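You operate a simulated robot arm through the tools that you are given. There is no shell and no other tool.

Carry out the task below with a simulated robot arm. There is one attempt and no reset: what you move stays moved.

JOB
Shut the bench air down for the night.
Fine: blue lever shut, then bleed the gauge to nought with the yellow button; red knob right back, nozzle in its holder; no air into the stands.

The check looks at the end state, three seconds after you hand in, the way a careful person would. Anything else that was tipped, shoved, dropped, spilled or broken makes it a failure.

ROBOT AND FRAMES
A 7-joint arm with a three-finger gripper, fixed in place. Base frame: the origin is at the foot of the arm, x ahead of it, y to its left, z up; the work surface is at about z = 850. Units: mm, rad, N and s.
Its first joint turns from -2.897 to 2.897 rad. Payload 2.69 kg.
Tool frame: the origin (TCP) lies between the finger pads and is the grasp point; the fingertips stand 30 mm ahead of it; z points along the fingers, y is the line along which they close. The gripper opens to 128 mm. The gripper's body begins 117 mm behind the TCP.
Orientation is told as [roll, pitch, yaw] about the base's x, y, z axes, in that order, counted from this pose: with the fingers straight down and closing along the base's y, the tool's x points along the base's -x, its y along +y and its z along -z.

CONTROLS
- The arm moves only by the tool move_arm. Its argument "moves" is text: rows parted by semicolons, each of 6 numbers parted by spaces: the shift along the tool's x, y, z in mm, then the turn, a rotation vector about the tool's x, y, z in degrees. In form: tx ty tz rx ry rz; .... A call has 1 to 20 rows; each row is the pose to reach, as a shift and turn from the pose commanded when the call began, along the tool's axes at that moment. "fingers" is the opening, from 0 (shut) to 1 (fully open), set as the call begins (left out, the last holds). A row lasts 0.2 s, in which the tool goes at most 50 mm and 0.15 rad; a call with a longer step from one row to the next is refused whole, and so is a gripper value outside its range. A pose out of reach is approached as far as the arm can. The call stops where the force on the tool passes 40 N (or 10 N more than at its start, if that is more) or the arm is blocked; 0.2 s more then pass. The fingers move at their own pace and stop on an object; they squeeze with about 32 N. The grip force told is the motor's: it shows also when the fingers shut on nothing. Time passes only in rows, and 0.2 s behind the last, so rows that repeat a pose let the fingers close. It gives the time, the measured TCP pose, the force on the tool (base axes), the opening and the grip force at its end, in the units of the frame above (readings bear some noise), with the torque about the TCP (base axes, N m) and any sound that the robot's microphone picked up.
- Cameras (640 x 400 px; columns grow to the right, rows downward): "scene" is fixed at [219.3, 499.8, 1619.6]; the picture's right is [-0.27, -0.96, 0.00], its down [-0.36, 0.10, -0.93] and it looks along [0.89, -0.25, -0.37] (base axes); focal length 214 px, centre (320, 200). "wrist" rides on the gripper at [58, 54, -131] in the tool frame; the picture's right is [-0.68, 0.74, 0.00], its down [-0.62, -0.57, -0.55] and it looks along [-0.40, -0.37, 0.84] (tool axes); focal length 234 px, centre (320, 200). There is no depth. A picture from a camera that has moved, and an enlarged one, comes with that camera's place and axes in the base frame and with its lens.
- capture(camera): a new picture of that camera. It takes no simulated time.
- raise_lower(by): slides the trunk up (or, below 0, down) by that many mm; the arm rides with it, the base frame stays. It gives what a move gives, with no picture.
- inspect(camera, box): a new picture of the part [left, top, right, bottom] of that camera's present view, enlarged. It takes no simulated time.
- job_done(): hands the job in; it is judged then, once.

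Nothing tells you positions but the pictures and the camera data. Unless the task says otherwise, let go and move clear before handing in.

The tools are called after "Emit:" as a command line: name --argument value ..., lists and objects as JSON in quotes. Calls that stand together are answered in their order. move_arm: Moves the arm, as the interface text tells. Its arguments: {"type":"object","properties":{"moves":{"type":"string"},"fingers":{"type":"number"}},"required":["moves"]} The other tools are called the same way: raise_lower (by) slides the trunk up or down; capture (camera) takes a picture; inspect (camera, box) takes an enlarged picture of a part of a camera's view; job_done () hands the job in.

At the start:

```text
time: 0.0
position: [439.7, 431.2, 1560.9]
ee_rot: [0.001, 0.0, 0.001]
wrist_force: [-0.1, 0.3, -0.4]
torque: [0.04, -0.02, -0.02]
gripper_width: 128.0
grasp_force: 0.0
trunk travel left (down, up): [-225.0, 125.0]
```

scene: 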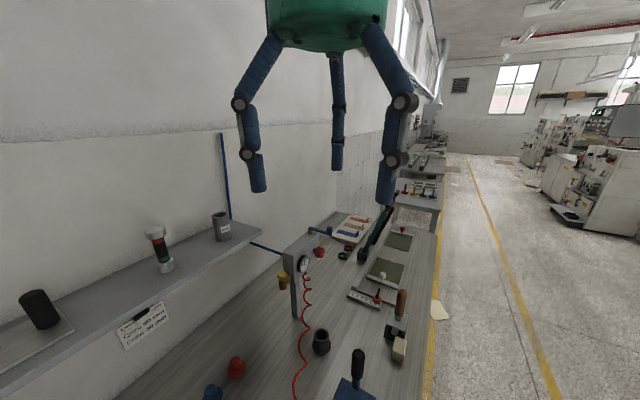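
wrist: 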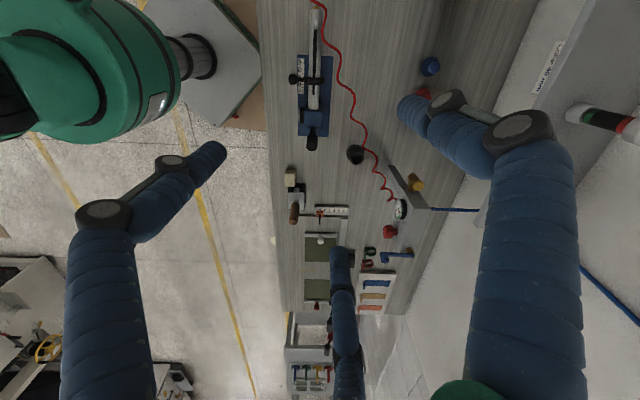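

I see a bench with a panel carrying a gauge, a yellow button, a red knob, a coiled red hose, holders and a shelf with a note. I'll enlarge several areas to identify the parts before moving anything.

Emit:
inspect --camera "scene" --box '[240, 200, 440, 325]'

Emit:
inspect --camera "scene" --box '[180, 290, 440, 400]'

Emit:
inspect --camera "scene" --box '[80, 200, 280, 360]'

Emit:
inspect --camera "wrist" --box '[260, 0, 460, 125]'

Emit:
inspect --camera "wrist" --box '[270, 130, 470, 255]'

Emit:
inspect --camera "wrist" --box '[270, 220, 430, 320]'

```text
3.20 times, centred on (340, 262) of scene
camera zoom: at [219.3, 499.8, 1619.6], right [-0.27, -0.96, 0.0], down [-0.36, 0.1, -0.93], along [0.89, -0.25, -0.37], focal length 686 px, centre (256, 0)
```

zoom: 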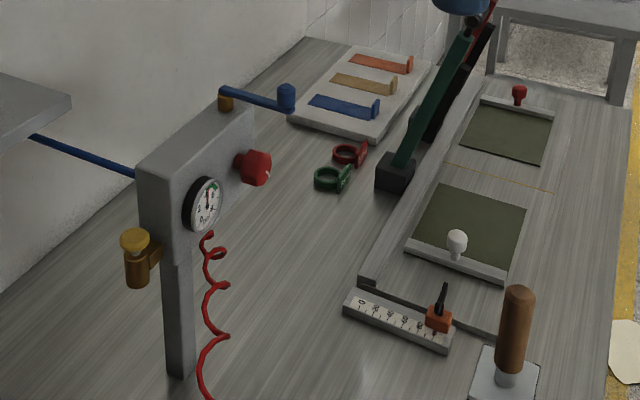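

```text
2.46 times, centred on (310, 345) of scene
camera zoom: at [219.3, 499.8, 1619.6], right [-0.27, -0.96, 0.0], down [-0.36, 0.1, -0.93], along [0.89, -0.25, -0.37], focal length 528 px, centre (345, -157)
```

zoom: 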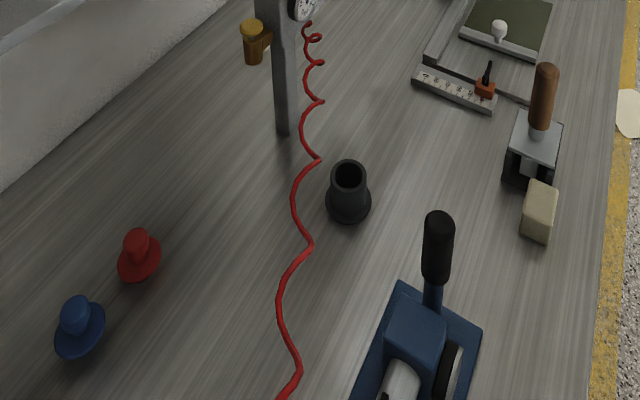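

```text
2.50 times, centred on (180, 280) of scene
camera zoom: at [219.3, 499.8, 1619.6], right [-0.27, -0.96, 0.0], down [-0.36, 0.1, -0.93], along [0.89, -0.25, -0.37], focal length 536 px, centre (670, 0)
```

zoom: 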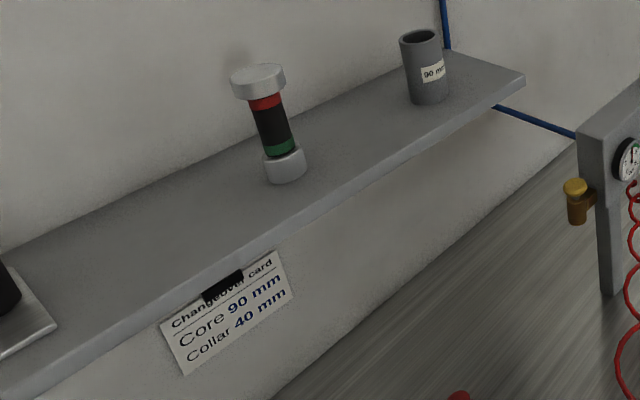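

```text
3.20 times, centred on (360, 62) of wrist
camera zoom: at [382.3, 485.4, 1692.4], right [0.68, 0.74, 0.0], down [0.62, -0.57, 0.55], along [0.4, -0.37, -0.84], focal length 749 px, centre (192, 640)
```

zoom: 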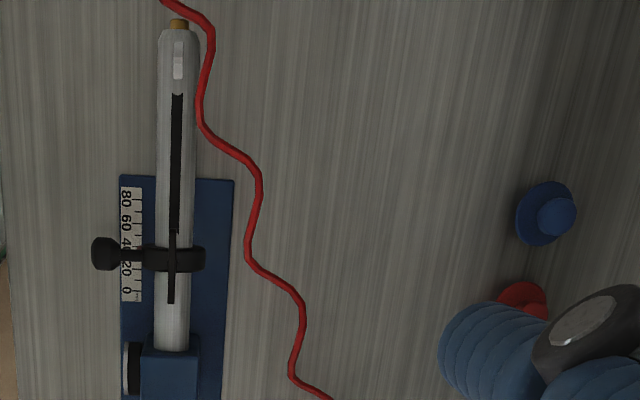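

```text
3.20 times, centred on (370, 192) of wrist
camera zoom: at [382.3, 485.4, 1692.4], right [0.68, 0.74, 0.0], down [0.62, -0.57, 0.55], along [0.4, -0.37, -0.84], focal length 749 px, centre (160, 224)
```

zoom: 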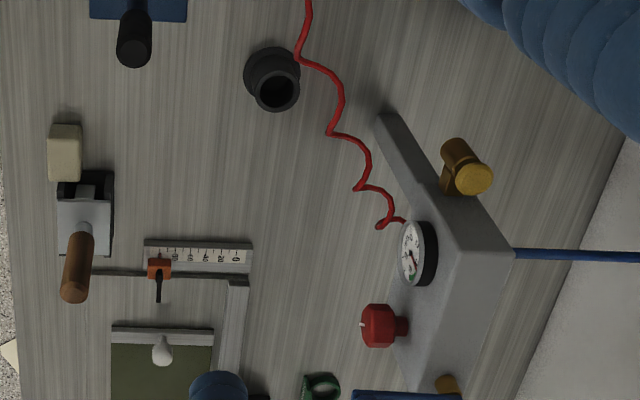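

```text
4.00 times, centred on (350, 270) of wrist
camera zoom: at [382.3, 485.4, 1692.4], right [0.68, 0.74, 0.0], down [0.62, -0.57, 0.55], along [0.4, -0.37, -0.84], focal length 937 px, centre (200, -80)
```

zoom: 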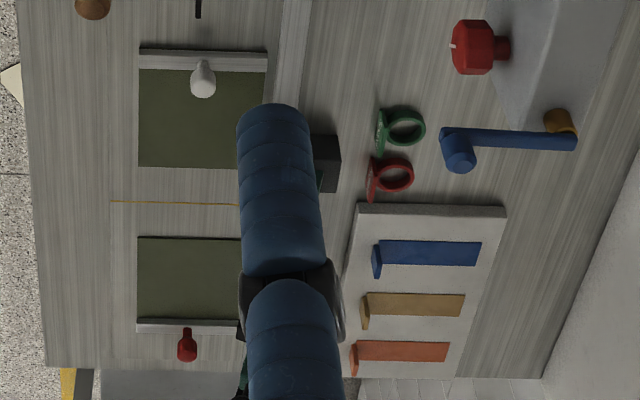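

The panel sits roughly at x 840–910, y 310–470, z about 1100–1215, with the yellow button, gauge, red knob and blue lever on it. The hose runs off toward the near end of the bench, out of view, so next I'll zoom closer on the panel and then move the camera to find the nozzle.

Emit:
inspect --camera "scene" --box '[270, 220, 334, 260]'

Emit:
inspect --camera "scene" --box '[270, 250, 334, 290]'

Emit:
inspect --camera "wrist" --box '[370, 170, 450, 220]'

Emit:
inspect --camera "wrist" --box '[350, 215, 430, 265]'

Emit:
inspect --camera "scene" --box '[190, 340, 290, 400]'

Emit:
move_arm --moves "50 0 0 0 0 0; 100 0 0 0 0 0; 150 0 0 0 0 0" --fingers 0.3

```text
10.00 times, centred on (302, 240) of scene
camera zoom: at [219.3, 499.8, 1619.6], right [-0.27, -0.96, 0.0], down [-0.36, 0.1, -0.93], along [0.89, -0.25, -0.37], focal length 2145 px, centre (500, -200)
```

zoom: 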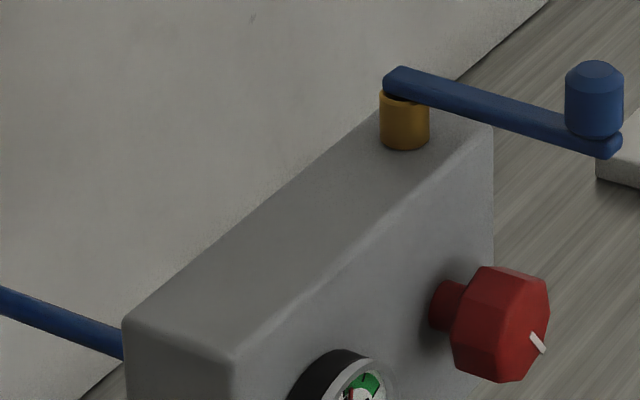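

```text
10.00 times, centred on (302, 270) of scene
camera zoom: at [219.3, 499.8, 1619.6], right [-0.27, -0.96, 0.0], down [-0.36, 0.1, -0.93], along [0.89, -0.25, -0.37], focal length 2145 px, centre (500, -500)
```

zoom: 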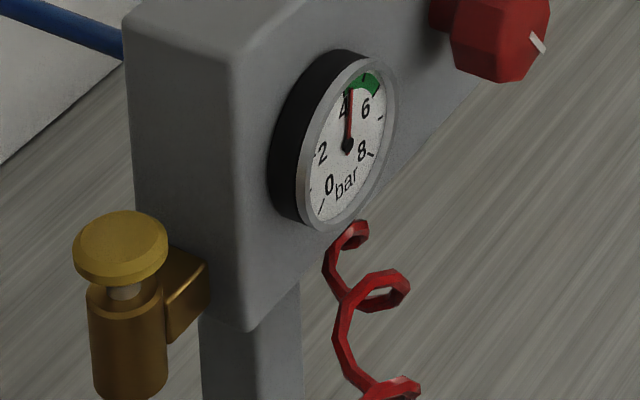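

```text
8.00 times, centred on (410, 195) of wrist
camera zoom: at [382.3, 485.4, 1692.4], right [0.68, 0.74, 0.0], down [0.62, -0.57, 0.55], along [0.4, -0.37, -0.84], focal length 1873 px, centre (-400, 240)
```

zoom: 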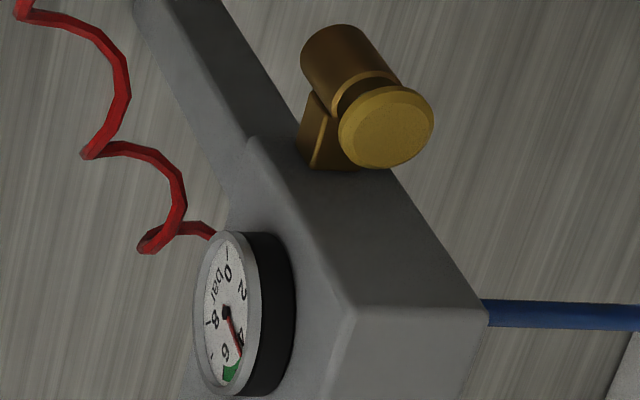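

```text
8.00 times, centred on (390, 240) of wrist
camera zoom: at [382.3, 485.4, 1692.4], right [0.68, 0.74, 0.0], down [0.62, -0.57, 0.55], along [0.4, -0.37, -0.84], focal length 1873 px, centre (-240, -120)
```

zoom: 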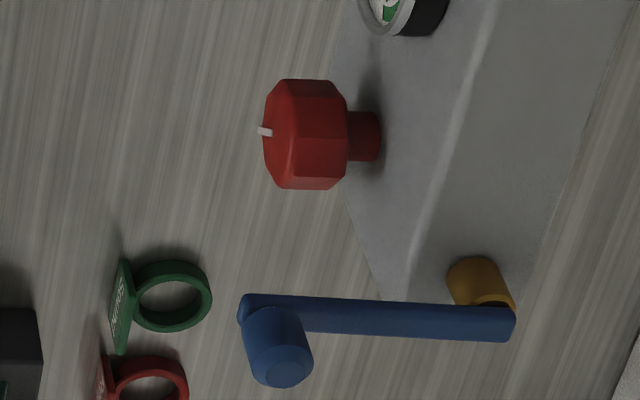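

```text
6.40 times, centred on (240, 370) of scene
camera zoom: at [219.3, 499.8, 1619.6], right [-0.27, -0.96, 0.0], down [-0.36, 0.1, -0.93], along [0.89, -0.25, -0.37], focal length 1373 px, centre (832, -888)
```

zoom: 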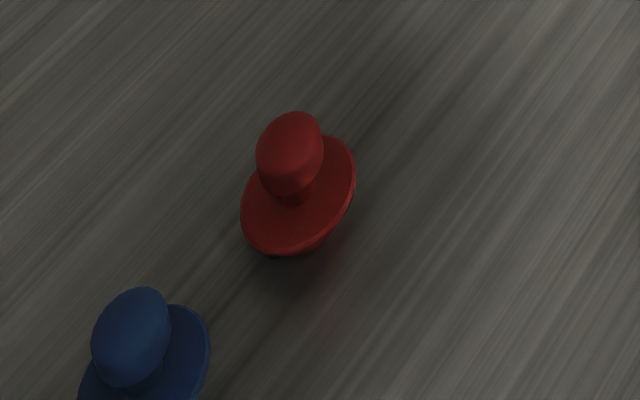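

```text
time: 0.8
position: [289.9, 432.7, 1560.5]
ee_rot: [0.0, 0.0, -0.001]
wrist_force: [0.2, 0.1, 0.3]
torque: [0.02, 0.03, -0.03]
gripper_width: 38.2
grasp_force: 0.1
trunk travel left (down, up): [-225.0, 125.0]
```

The gauge reads about 4.3 bar and the lever stands square across the panel top, so I take it to be open. I've pulled the arm back and will now look at the near part of the bench for the nozzle.

Emit:
capture --camera "wrist"

Emit:
capture --camera "scene"

```text
taken
camera wrist: at [231.8, 486.5, 1692.0], right [0.68, 0.74, 0.0], down [0.62, -0.57, 0.55], along [0.4, -0.37, -0.84], focal length 234 px, centre (320, 200)
```

wrist: 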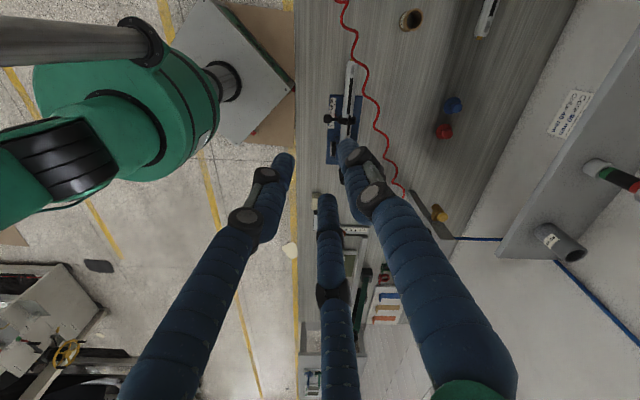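

```text
taken
```

scene: 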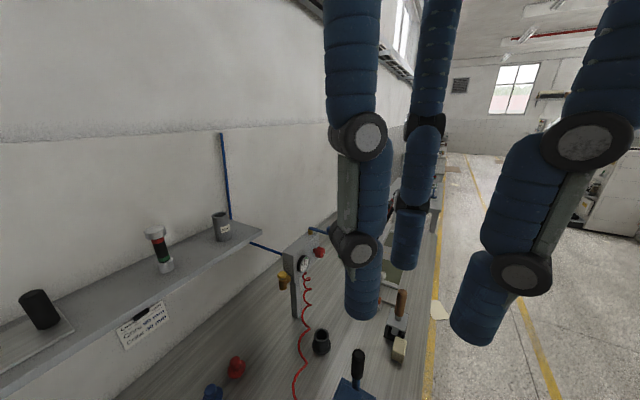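

The hand turns out to have three padded fingers, a thumb on the +y side and two opposite. The bench runs diagonally and the hose carries on past the near end of my view, so I'll tilt the wrist to look that way.

Emit:
move_arm --moves "0 0 0 -5.1 5.5 0; 0 0 0 -10.2 11 0; 0 0 0 -15.3 16.5 0; 0 0 0 -20.4 22 0; 0 0 0 -25.5 27.5 0; 0 0 0 -30.5 33 0"

Emit:
capture --camera "wrist"

```text
time: 2.2
position: [290.3, 432.8, 1560.7]
ee_rot: [0.6, 0.547, 0.172]
wrist_force: [0.1, 0.9, 0.3]
torque: [0.01, -0.01, 0.0]
gripper_width: 38.5
grasp_force: 0.2
trunk travel left (down, up): [-225.0, 125.0]
```

```text
taken
camera wrist: at [317.4, 407.3, 1710.6], right [0.68, 0.74, 0.0], down [0.72, -0.66, -0.2], along [-0.15, 0.14, -0.98], focal length 234 px, centre (320, 200)
```

wrist: 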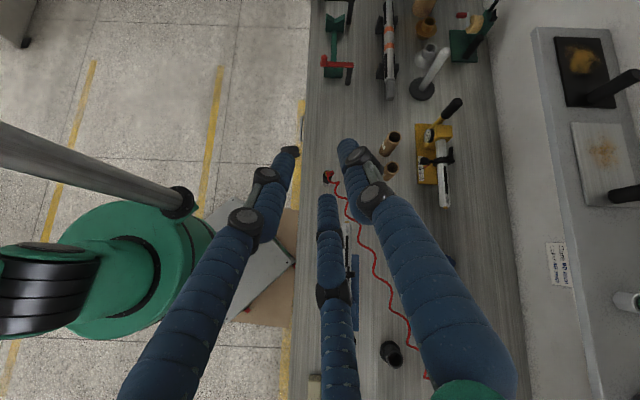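

The hose ends near pixel (327,178) in something red and black. I'll enlarge that, the holder, and the other items on this end of the bench.

Emit:
inspect --camera "wrist" --box '[300, 155, 364, 195]'

Emit:
inspect --camera "wrist" --box '[300, 0, 500, 125]'

Emit:
inspect --camera "wrist" --box '[340, 100, 500, 200]'

Emit:
inspect --camera "wrist" --box '[300, 240, 460, 400]'

Emit:
inspect --camera "wrist" --box '[500, 0, 640, 200]'

```text
10.00 times, centred on (332, 175) of wrist
camera zoom: at [317.4, 407.3, 1710.6], right [0.68, 0.74, 0.0], down [0.72, -0.66, -0.2], along [-0.15, 0.14, -0.98], focal length 2342 px, centre (200, 450)
```

zoom: 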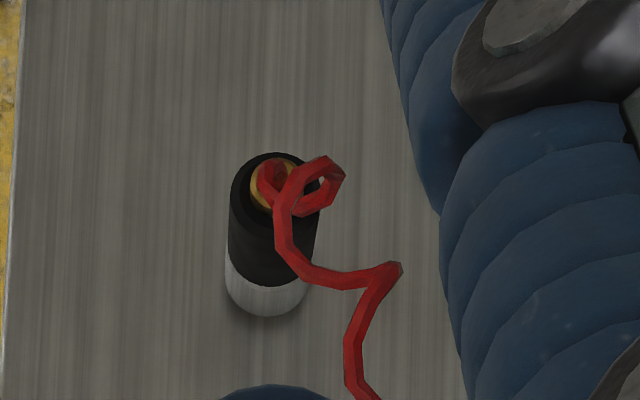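

```text
3.20 times, centred on (400, 62) of wrist
camera zoom: at [317.4, 407.3, 1710.6], right [0.68, 0.74, 0.0], down [0.72, -0.66, -0.2], along [-0.15, 0.14, -0.98], focal length 749 px, centre (64, 640)
```

zoom: 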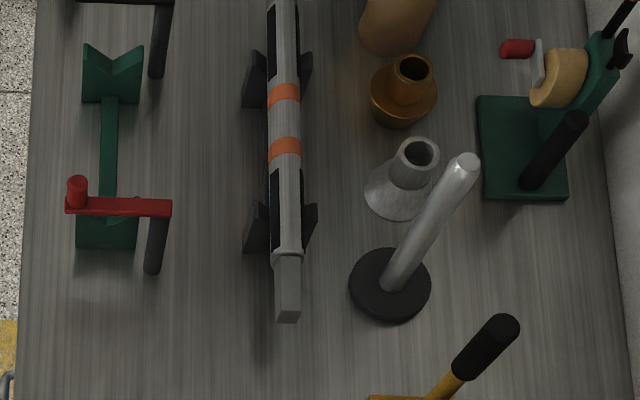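

```text
4.00 times, centred on (420, 150) of wrist
camera zoom: at [317.4, 407.3, 1710.6], right [0.68, 0.74, 0.0], down [0.72, -0.66, -0.2], along [-0.15, 0.14, -0.98], focal length 937 px, centre (-80, 400)
```

zoom: 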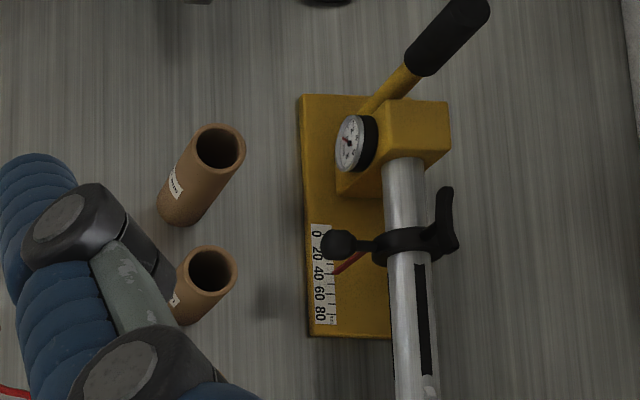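

```text
2.50 times, centred on (380, 320) of wrist
camera zoom: at [317.4, 407.3, 1710.6], right [0.68, 0.74, 0.0], down [0.72, -0.66, -0.2], along [-0.15, 0.14, -0.98], focal length 585 px, centre (170, -100)
```

zoom: 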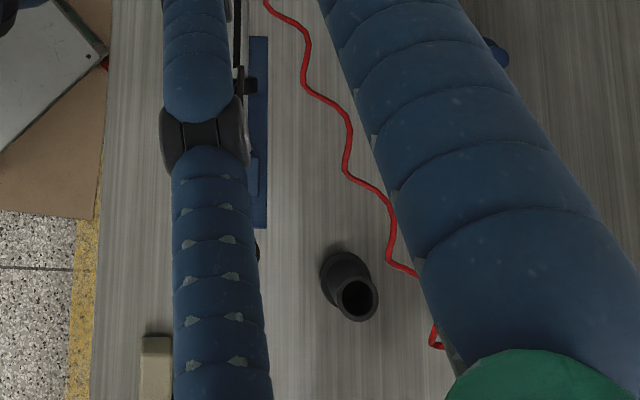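

```text
2.00 times, centred on (570, 100) of wrist
camera zoom: at [317.4, 407.3, 1710.6], right [0.68, 0.74, 0.0], down [0.72, -0.66, -0.2], along [-0.15, 0.14, -0.98], focal length 468 px, centre (-180, 400)
```

zoom: 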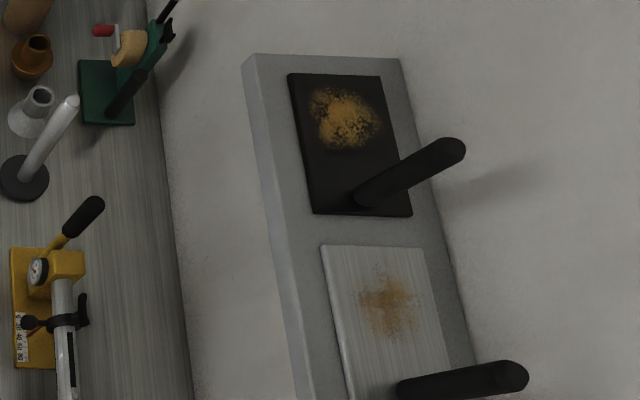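

The nozzle is standing upright on the bench near (157, 590), about 130 mm tall and 31 mm across. The likely holder is the black cup near (709, 358). I'll straighten the wrist and move to get a good front view of the panel.

Emit:
move_arm --moves "0 0 0 5.1 -5.5 0; 0 0 0 10.2 -11 0; 0 0 0 15.3 -16.5 0; 0 0 0 20.4 -22 0; 0 0 0 25.5 -27.5 0; 0 0 0 30.5 -33 0"

Emit:
move_arm --moves "-32 -28 20 0 0 -7.5; -64 -56 40 0 0 -15; -96 -84 60 0 0 -22.5; -128 -112 80 0 0 -30; -160 -140 100 0 0 -37.5; -192 -168 120 0 0 -45; -224 -196 140 0 0 -52.5; -256 -224 160 0 0 -60; -288 -252 180 0 0 -67.5; -320 -280 200 0 0 -75; -352 -308 220 0 0 -82.5; -384 -336 240 0 0 -90"

Emit:
capture --camera "wrist"

```text
time: 3.6
position: [290.0, 430.9, 1561.7]
ee_rot: [-0.003, -0.004, 0.001]
wrist_force: [-0.6, -0.2, 0.2]
torque: [0.0, 0.0, 0.0]
gripper_width: 38.5
grasp_force: 0.1
trunk travel left (down, up): [-225.0, 125.0]
```

```text
time: 6.2
position: [675.5, 95.6, 1323.4]
ee_rot: [0.0, 0.0, 1.572]
wrist_force: [0.5, -0.4, -1.1]
torque: [0.01, -0.01, -0.02]
gripper_width: 38.2
grasp_force: 0.0
trunk travel left (down, up): [-225.0, 125.0]
```

```text
taken
camera wrist: at [622.4, 35.9, 1453.5], right [-0.74, 0.67, 0.0], down [0.56, 0.62, 0.55], along [0.37, 0.4, -0.84], focal length 234 px, centre (320, 200)
```

wrist: 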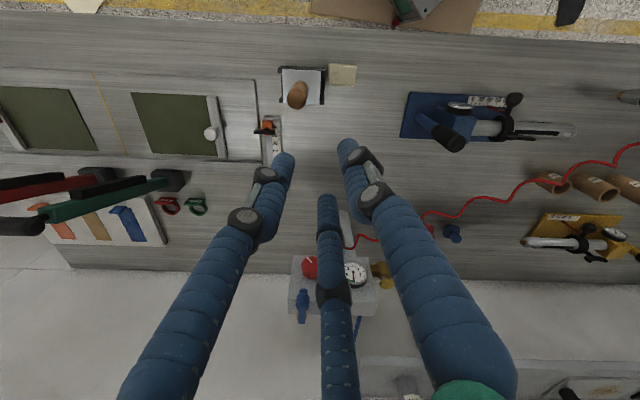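

The view is upside-down relative to what I want, but the panel is visible between the fingers. I'll enlarge it, plus the other items.

Emit:
inspect --camera "wrist" --box '[270, 225, 430, 345]'

Emit:
inspect --camera "wrist" --box '[390, 80, 590, 205]'

Emit:
inspect --camera "wrist" --box '[500, 130, 640, 270]'

Emit:
inspect --camera "scene" --box '[240, 200, 440, 400]'

```text
3.33 times, centred on (350, 285) of wrist
camera zoom: at [622.4, 35.9, 1453.5], right [-0.74, 0.67, 0.0], down [0.56, 0.62, 0.55], along [0.37, 0.4, -0.84], focal length 781 px, centre (220, -83)
```

zoom: 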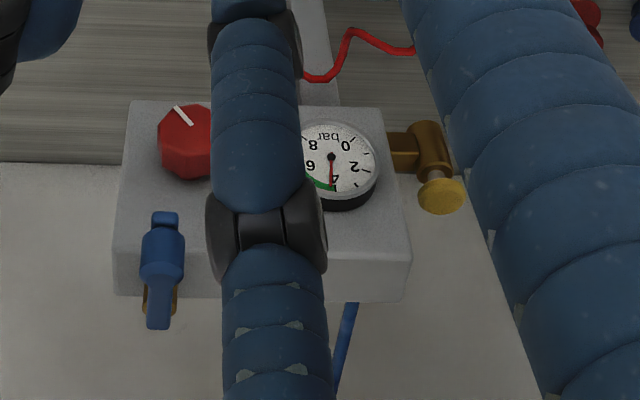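

```text
3.20 times, centred on (490, 142) of wrist
camera zoom: at [622.4, 35.9, 1453.5], right [-0.74, 0.67, 0.0], down [0.56, 0.62, 0.55], along [0.37, 0.4, -0.84], focal length 749 px, centre (-224, 384)
```

zoom: 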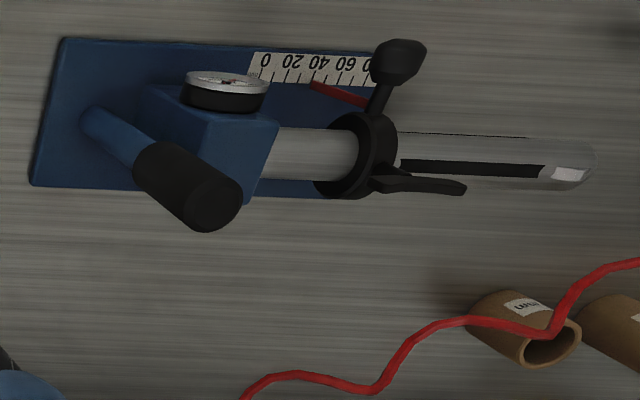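

```text
2.86 times, centred on (570, 200) of wrist
camera zoom: at [622.4, 35.9, 1453.5], right [-0.74, 0.67, 0.0], down [0.56, 0.62, 0.55], along [0.37, 0.4, -0.84], focal length 669 px, centre (-394, 200)
```

zoom: 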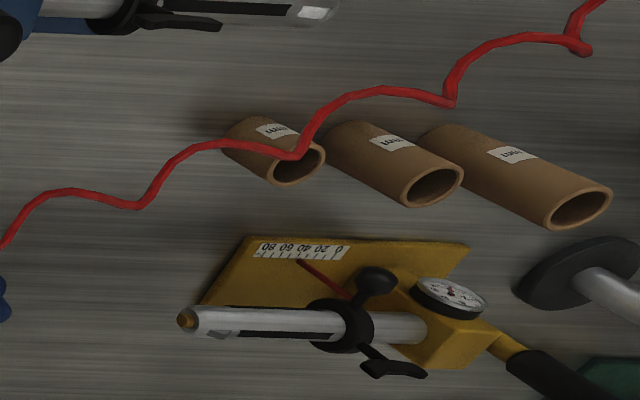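

```text
2.00 times, centred on (340, 300) of scene
camera zoom: at [219.3, 499.8, 1619.6], right [-0.27, -0.96, 0.0], down [-0.36, 0.1, -0.93], along [0.89, -0.25, -0.37], focal length 429 px, centre (280, 0)
```

zoom: 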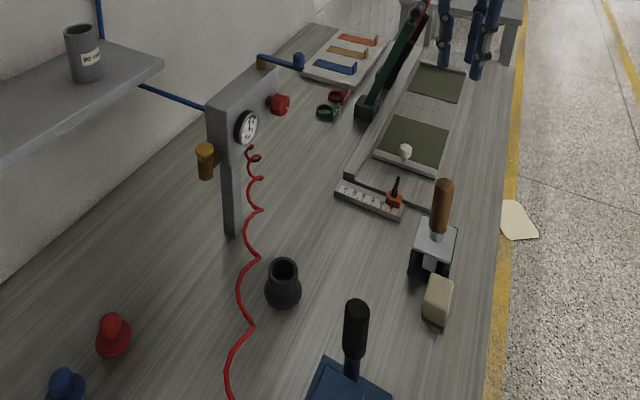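

The lever knob now triangulates to about (882, 277), top z≈1228, with its pivot near (938, 330). The gauge is at (842, 382, 1114), the red knob at (899, 307, 1114) and the yellow cap top at (814, 467, 1112). I'll shut the fingers in free air to see how the three-finger hand actually closes.

Emit:
move_arm --moves "0 0 0 0 0 0; 0 0 0 0 0 0; 0 0 0 0 0 0" --fingers 0

Emit:
capture --camera "wrist"

Emit:
inspect --camera "scene" --box '[400, 150, 560, 270]'

```text
time: 7.0
position: [674.8, 94.1, 1323.6]
ee_rot: [-0.002, 0.0, 1.572]
wrist_force: [-0.9, -1.5, -0.2]
torque: [0.01, 0.04, 0.02]
gripper_width: 1.9
grasp_force: 31.2
trunk travel left (down, up): [-225.0, 125.0]
```

```text
taken
camera wrist: at [621.8, 36.3, 1454.1], right [-0.74, 0.68, 0.0], down [0.57, 0.62, 0.55], along [0.37, 0.4, -0.84], focal length 234 px, centre (320, 200)
```

wrist: 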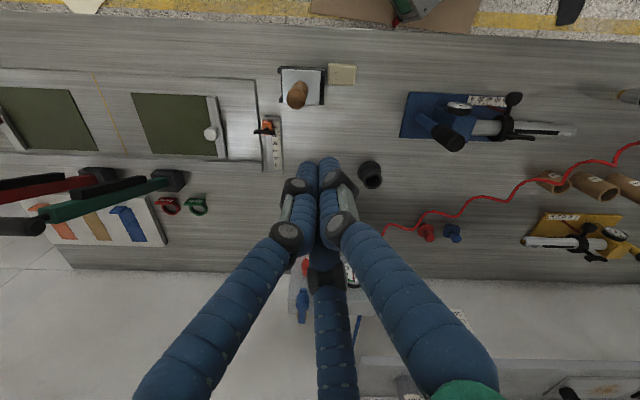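

```text
3.33 times, centred on (480, 210) of scene
camera zoom: at [219.3, 499.8, 1619.6], right [-0.27, -0.96, 0.0], down [-0.36, 0.1, -0.93], along [0.89, -0.25, -0.37], focal length 715 px, centre (-213, 167)
```

zoom: 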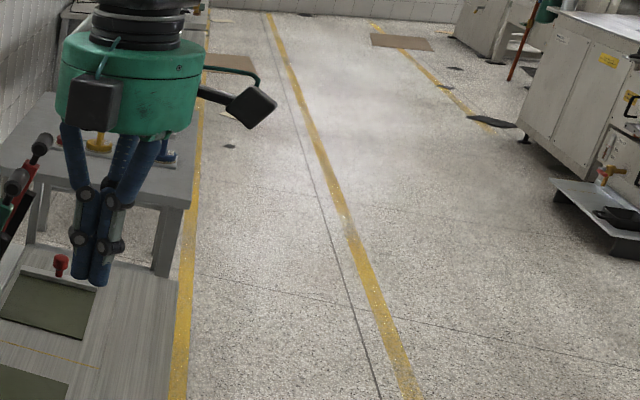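

The fingers converge at the tips when shut. Next I'll open them partway and go above the lever knob with the closing line square to the lever, then check alignment before descending.

Emit:
move_arm --moves "-30 -35 -5 0 0 7.2; -60 -70 -10 0 0 14.4; -90 -105 -15 0 0 21.6; -120 -140 -20 0 0 28.8; -150 -175 -25 0 0 36; -183 -207 -30 0 0 43; -183 -207 -30 0 0 43" --fingers 0.45

Emit:
capture --camera "wrist"

Emit:
capture --camera "scene"

```text
time: 8.6
position: [883.2, 281.2, 1351.3]
ee_rot: [0.0, -0.003, 0.819]
wrist_force: [0.8, 0.8, 0.1]
torque: [-0.03, 0.06, 0.03]
gripper_width: 57.7
grasp_force: 0.1
trunk travel left (down, up): [-225.0, 125.0]
```

```text
taken
camera wrist: at [804.0, 274.0, 1482.4], right [-0.08, 1.0, 0.0], down [0.83, 0.06, 0.55], along [0.55, 0.04, -0.84], focal length 234 px, centre (320, 200)
```

wrist: 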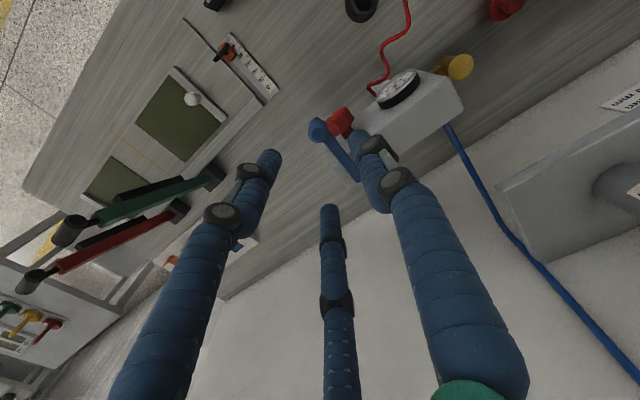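

```text
taken
```

scene: 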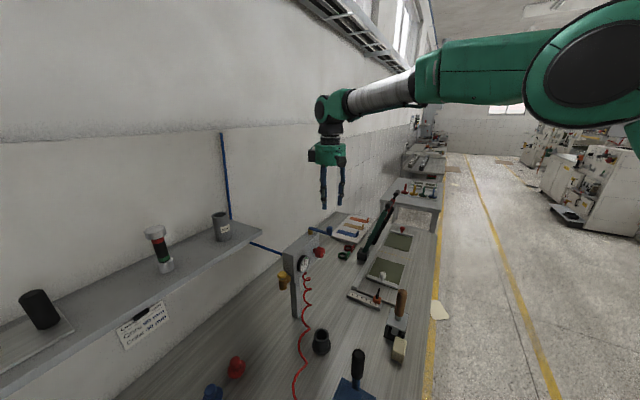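

The lever knob sits almost directly below the grasp point. I'll enlarge to check the offset before descending.

Emit:
inspect --camera "wrist" --box '[270, 50, 430, 210]'

Emit:
inspect --camera "scene" --box '[260, 150, 388, 280]'

```text
2.50 times, centred on (350, 130) of wrist
camera zoom: at [804.0, 274.0, 1482.4], right [-0.08, 1.0, 0.0], down [0.83, 0.06, 0.55], along [0.55, 0.04, -0.84], focal length 585 px, centre (245, 375)
```

zoom: 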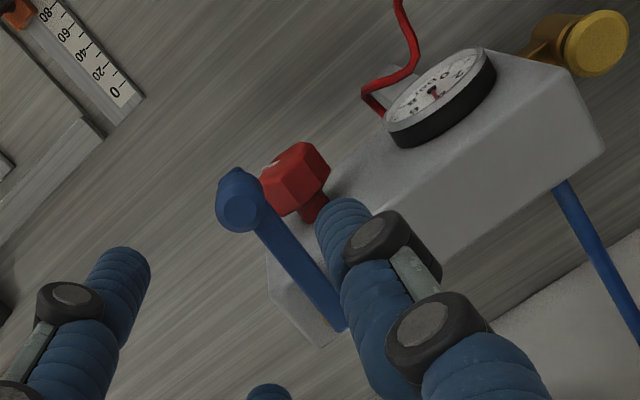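

```text
3.08 times, centred on (324, 215) of scene
camera zoom: at [219.3, 499.8, 1619.6], right [-0.27, -0.96, 0.0], down [-0.36, 0.1, -0.93], along [0.89, -0.25, -0.37], focal length 660 px, centre (308, 154)
```

zoom: 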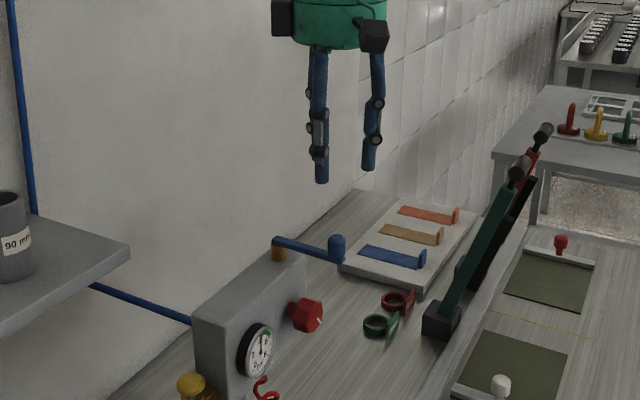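

The knob is within about 3 mm of centre. I'll descend so the fingertips straddle it just above the lever bar, without touching anything yet.

Emit:
move_arm --moves "1.8 -1.7 40 0 0 0; 1.8 -1.7 75 0 0 0; 1.8 -1.7 100 0 0 0; 1.8 -1.7 114 0 0 0"

Emit:
capture --camera "wrist"

Emit:
inspect --camera "scene" --box '[270, 170, 398, 250]'

```text
time: 9.6
position: [882.0, 276.9, 1238.0]
ee_rot: [0.002, 0.001, 0.821]
wrist_force: [0.4, 0.2, 0.3]
torque: [0.0, 0.02, 0.0]
gripper_width: 57.3
grasp_force: 0.1
trunk travel left (down, up): [-225.0, 125.0]
```

```text
taken
camera wrist: at [803.2, 270.2, 1368.0], right [-0.08, 1.0, 0.0], down [0.83, 0.06, 0.55], along [0.55, 0.04, -0.84], focal length 234 px, centre (320, 200)
```

wrist: 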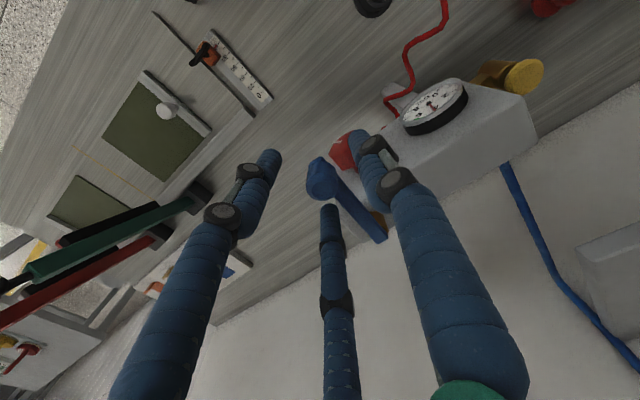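

```text
5.00 times, centred on (334, 210) of scene
camera zoom: at [219.3, 499.8, 1619.6], right [-0.27, -0.96, 0.0], down [-0.36, 0.1, -0.93], along [0.89, -0.25, -0.37], focal length 1072 px, centre (250, 150)
```

zoom: 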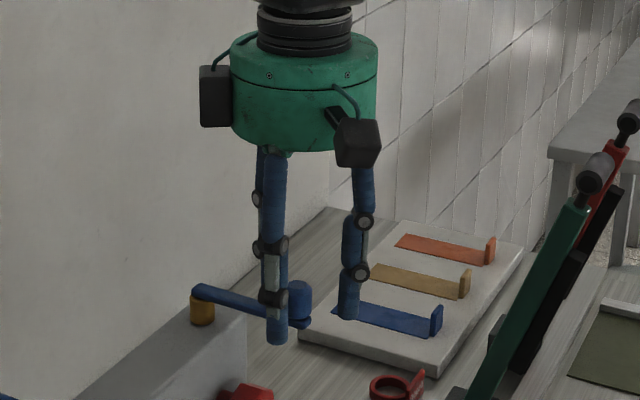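

The fingers straddle the lever knob. I'll close them to a loose cage of about 28 mm, then try a small turn toward the gauge side to feel whether the lever moves.

Emit:
move_arm --moves "0 0 0 0 0 0; 0 0 0 0 0 0" --fingers 0.22

Emit:
move_arm --moves "-1.5 10 0 0 0 7.5; -4.4 19.7 0 0 0 15"

Emit:
capture --camera "wrist"

Emit:
inspect --camera "scene" --box '[270, 190, 366, 280]'

```text
time: 10.2
position: [882.9, 275.1, 1238.1]
ee_rot: [0.0, 0.0, 0.82]
wrist_force: [5.2, -7.8, 1.3]
torque: [-0.25, -0.16, -0.73]
gripper_width: 30.7
grasp_force: 44.7
trunk travel left (down, up): [-225.0, 125.0]
```

```text
time: 10.8
position: [869.3, 291.3, 1238.1]
ee_rot: [0.0, 0.003, 0.557]
wrist_force: [-5.1, -10.2, 1.9]
torque: [-0.35, 0.08, -0.5]
gripper_width: 29.6
grasp_force: 45.4
trunk travel left (down, up): [-225.0, 125.0]
```

```text
taken
camera wrist: at [791.8, 306.4, 1368.5], right [0.18, 0.98, 0.0], down [0.82, -0.15, 0.55], along [0.54, -0.1, -0.84], focal length 234 px, centre (320, 200)
```

wrist: 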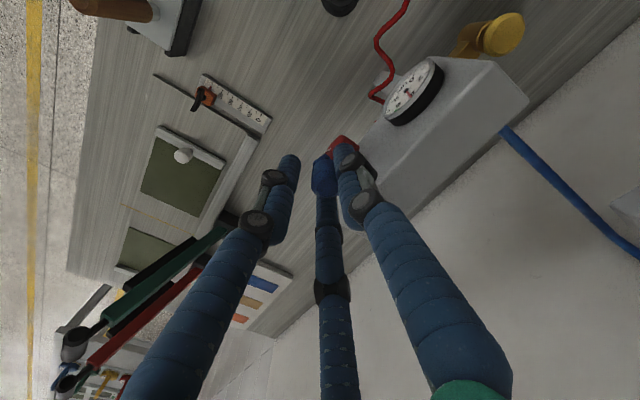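

```text
4.44 times, centred on (318, 235) of scene
camera zoom: at [219.3, 499.8, 1619.6], right [-0.27, -0.96, 0.0], down [-0.36, 0.1, -0.93], along [0.89, -0.25, -0.37], focal length 953 px, centre (329, 44)
```

zoom: 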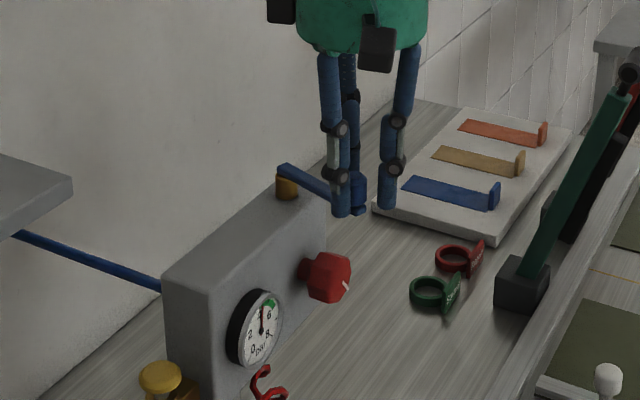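

The lever follows toward the gauge side with only about 11 N, so that direction is free. I'll loosen the cage slightly and carry it along the arc to about halfway.

Emit:
move_arm --moves "-1.5 10 0 0 0 7.5; -4.4 19.7 0 0 0 15; -8.5 29 0 0 0 22.5; -13.7 37.7 0 0 0 30; -20 45.6 0 0 0 37.5" --fingers 0.25

Emit:
capture --camera "wrist"

Emit:
inspect --camera "scene" --box '[270, 190, 366, 280]'

```text
time: 12.0
position: [863.1, 343.3, 1238.5]
ee_rot: [0.0, 0.001, -0.098]
wrist_force: [0.1, 0.8, -0.1]
torque: [-0.02, 0.01, 0.0]
gripper_width: 32.0
grasp_force: 0.1
trunk travel left (down, up): [-225.0, 125.0]
```

```text
taken
camera wrist: at [810.2, 402.0, 1368.3], right [0.74, 0.67, 0.0], down [0.56, -0.62, 0.55], along [0.37, -0.41, -0.84], focal length 234 px, centre (320, 200)
```

wrist: 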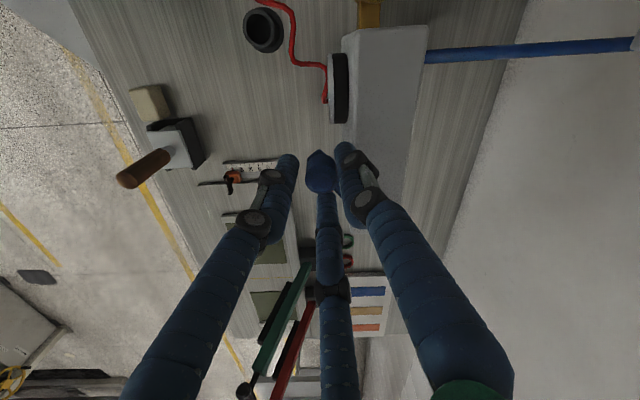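

```text
4.44 times, centred on (318, 235) of scene
camera zoom: at [219.3, 499.8, 1619.6], right [-0.27, -0.96, 0.0], down [-0.36, 0.1, -0.93], along [0.89, -0.25, -0.37], focal length 953 px, centre (329, 44)
```

zoom: 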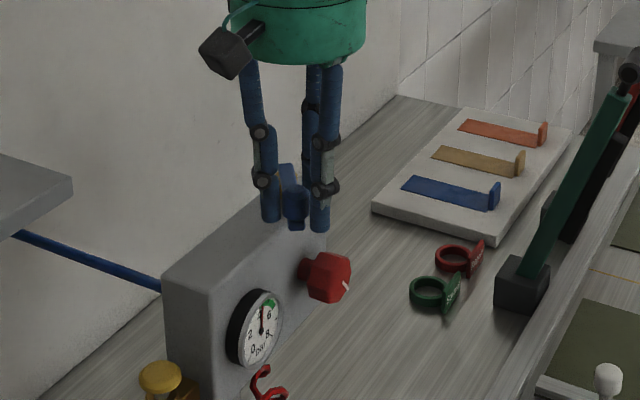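

The lever is following and is about 52° round. I'll carry it on to 90° total and watch the force for a stop.

Emit:
move_arm --moves "-1.5 10 0 0 0 7.5; -4.4 19.7 0 0 0 15; -8.5 29 0 0 0 22.5; -13.7 37.7 0 0 0 30; -20 45.6 0 0 0 37.5"

Emit:
capture --camera "wrist"

Emit:
inspect --camera "scene" --box '[260, 190, 366, 290]'

```text
time: 13.2
position: [886.5, 386.6, 1238.1]
ee_rot: [0.0, 0.001, -0.752]
wrist_force: [-0.1, -0.1, -0.6]
torque: [-0.01, -0.01, 0.05]
gripper_width: 32.4
grasp_force: 0.0
trunk travel left (down, up): [-225.0, 125.0]
```

```text
taken
camera wrist: at [881.5, 464.7, 1368.7], right [1.0, 0.08, 0.0], down [0.06, -0.83, 0.55], along [0.04, -0.55, -0.84], focal length 234 px, centre (320, 200)
```

wrist: 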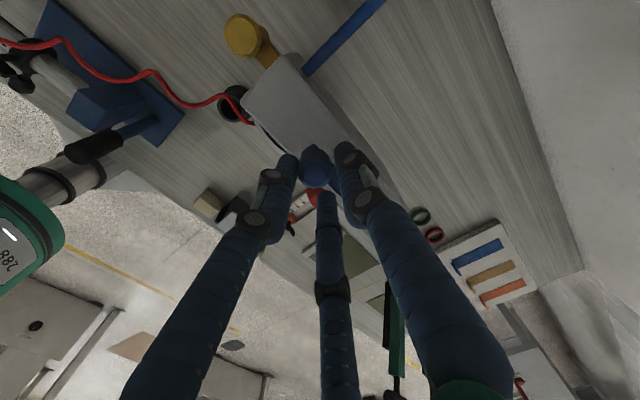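

```text
4.00 times, centred on (313, 240) of scene
camera zoom: at [219.3, 499.8, 1619.6], right [-0.27, -0.96, 0.0], down [-0.36, 0.1, -0.93], along [0.89, -0.25, -0.37], focal length 858 px, centre (348, 40)
```

zoom: 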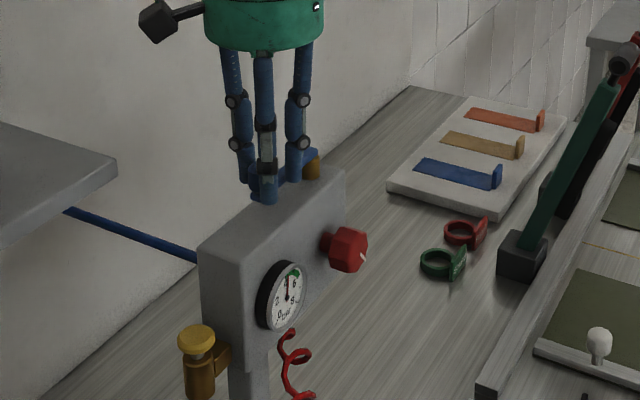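

The lever now lies along the box. I'll nudge a little further to feel for the end stop.

Emit:
move_arm --moves "-0.7 5 0 0 0 3.75; -1.5 10 0 0 0 7.5; -2.8 15 0 0 0 11.25"

Emit:
inspect --camera "scene" --box '[260, 190, 366, 290]'

Emit:
inspect --camera "wrist" --box '[220, 100, 420, 225]'

```text
time: 14.0
position: [892.4, 393.0, 1238.3]
ee_rot: [-0.007, 0.002, -0.922]
wrist_force: [-19.8, -6.9, 6.9]
torque: [-0.23, 0.68, -0.46]
gripper_width: 41.1
grasp_force: 6.7
trunk travel left (down, up): [-225.0, 125.0]
stopped in row 3: the force on the tool passed its limit at 46 N (the readings are from after the stop); the commanded pose is now the measured one
```

```text
4.00 times, centred on (313, 240) of scene
camera zoom: at [219.3, 499.8, 1619.6], right [-0.27, -0.96, 0.0], down [-0.36, 0.1, -0.93], along [0.89, -0.25, -0.37], focal length 858 px, centre (348, 40)
```

zoom: 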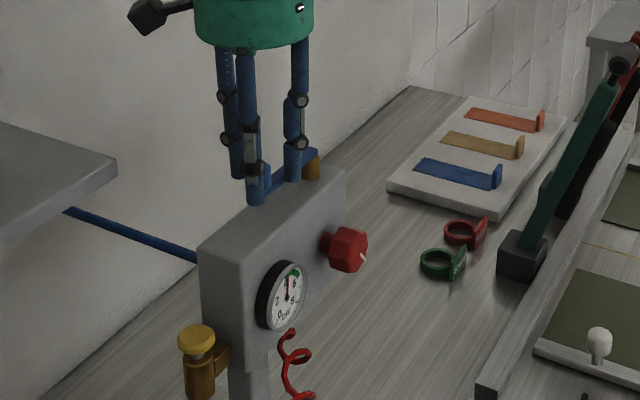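

```text
3.20 times, centred on (320, 162) of wrist
camera zoom: at [901.4, 471.4, 1368.0], right [1.0, -0.09, -0.01], down [-0.07, -0.83, 0.55], along [-0.06, -0.55, -0.83], focal length 749 px, centre (320, 320)
```

zoom: 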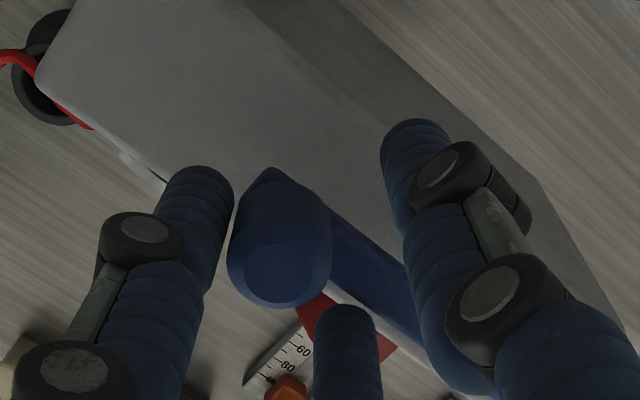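

The lever came up against a firm stop at about 90°, so it's shut across the supply pipe. I'll open the fingers, lift clear and check it.

Emit:
move_arm --moves "0 0 0 0 0 0; 0 0 0 0 0 0; 0 0 -30 0 0 0; 0 0 -70 0 0 0; 0 0 -115 0 0 0" --fingers 0.5

Emit:
inspect --camera "scene" --box '[260, 190, 366, 290]'

Emit:
capture --camera "wrist"

```text
time: 15.2
position: [896.8, 393.2, 1349.0]
ee_rot: [-0.01, 0.004, -0.922]
wrist_force: [-0.6, -0.5, -1.0]
torque: [0.08, 0.0, -0.02]
gripper_width: 63.9
grasp_force: 0.1
trunk travel left (down, up): [-225.0, 125.0]
```

```text
4.00 times, centred on (313, 240) of scene
camera zoom: at [219.3, 499.8, 1619.6], right [-0.27, -0.96, 0.0], down [-0.36, 0.1, -0.93], along [0.89, -0.25, -0.37], focal length 858 px, centre (348, 40)
```

zoom: 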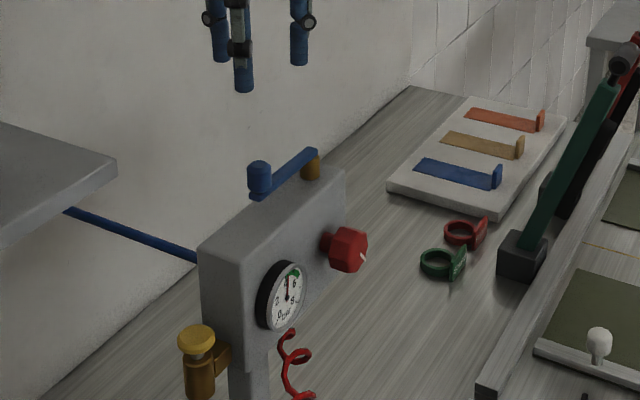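

```text
taken
camera wrist: at [904.8, 472.9, 1480.5], right [1.0, -0.09, -0.01], down [-0.07, -0.83, 0.55], along [-0.06, -0.55, -0.83], focal length 234 px, centre (320, 200)
```

wrist: 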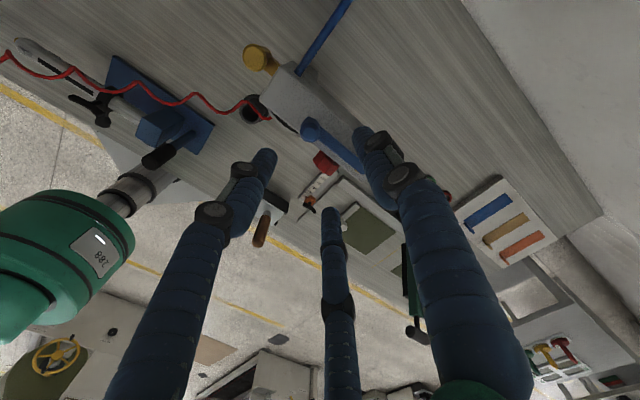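

The lever lies along the panel top and the gauge still shows the trapped pressure. Next I'll shut the fingers and move above the yellow button at about (814, 467).

Emit:
move_arm --moves "14 -2.5 10 0 0 -6.6; 28 -5 20 0 0 -13.2; 42 -7.5 30 0 0 -19.8; 56 -10 45 0 0 -26.4; 70 -12.5 60 0 0 -33; 84 -15 80 0 0 -39.6; 97 -17.5 100 0 0 -46.2; 110.7 -20.2 120 0 0 -52.8; 110.7 -20.2 120 0 0 -52.8" --fingers 0

Emit:
capture --camera "wrist"

Emit:
inspect --camera "scene" --box '[230, 170, 358, 300]'

```text
time: 17.2
position: [811.0, 468.2, 1229.7]
ee_rot: [-0.003, 0.009, 0.001]
wrist_force: [0.5, 0.3, 0.6]
torque: [-0.04, 0.0, 0.0]
gripper_width: 1.9
grasp_force: 31.7
trunk travel left (down, up): [-225.0, 125.0]
```

```text
taken
camera wrist: at [754.5, 523.2, 1360.8], right [0.68, 0.74, -0.01], down [0.62, -0.56, 0.55], along [0.4, -0.37, -0.84], focal length 234 px, centre (320, 200)
```

wrist: 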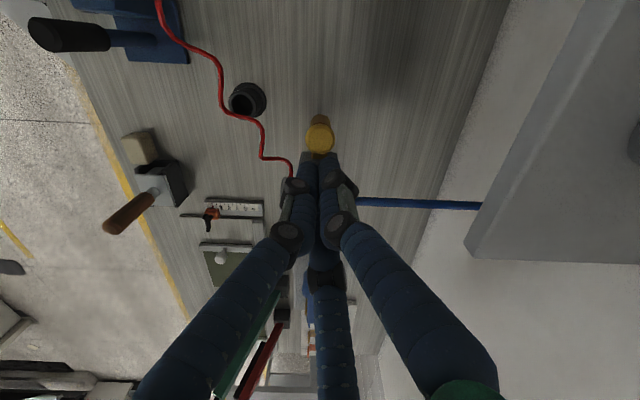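

```text
3.08 times, centred on (294, 235) of scene
camera zoom: at [219.3, 499.8, 1619.6], right [-0.27, -0.96, 0.0], down [-0.36, 0.1, -0.93], along [0.89, -0.25, -0.37], focal length 660 px, centre (400, 92)
```

zoom: 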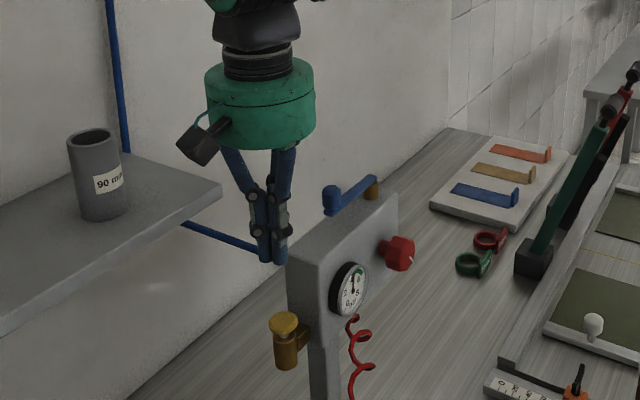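

The button is just below the closed fingertips. I'll enlarge the wrist view to fine-tune the alignment.

Emit:
inspect --camera "wrist" --box '[270, 90, 370, 190]'

Emit:
inspect --camera "scene" --box '[260, 210, 324, 290]'

```text
4.00 times, centred on (320, 140) of wrist
camera zoom: at [754.5, 523.2, 1360.8], right [0.68, 0.74, -0.01], down [0.62, -0.56, 0.55], along [0.4, -0.37, -0.84], focal length 937 px, centre (320, 440)
```

zoom: 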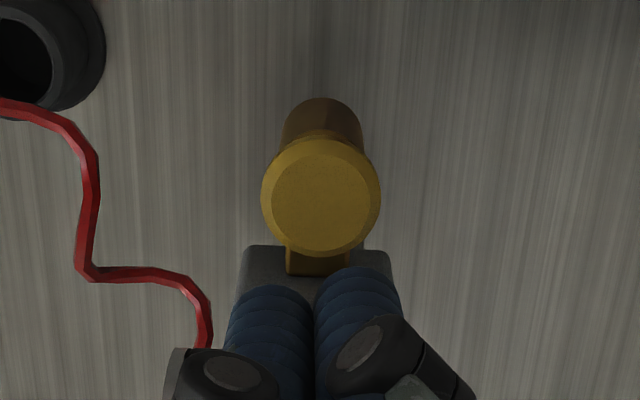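

```text
5.00 times, centred on (292, 250) of scene
camera zoom: at [219.3, 499.8, 1619.6], right [-0.27, -0.96, 0.0], down [-0.36, 0.1, -0.93], along [0.89, -0.25, -0.37], focal length 1072 px, centre (460, -50)
```

zoom: 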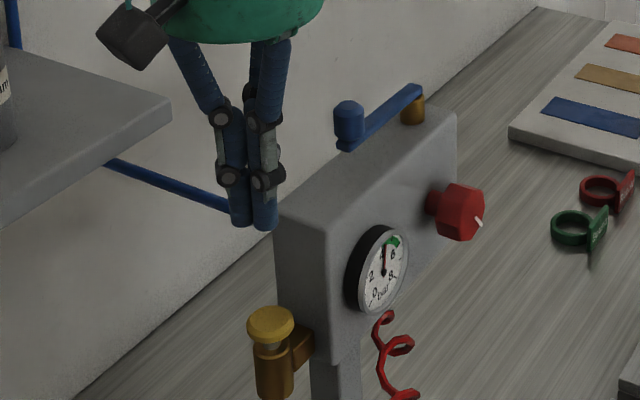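

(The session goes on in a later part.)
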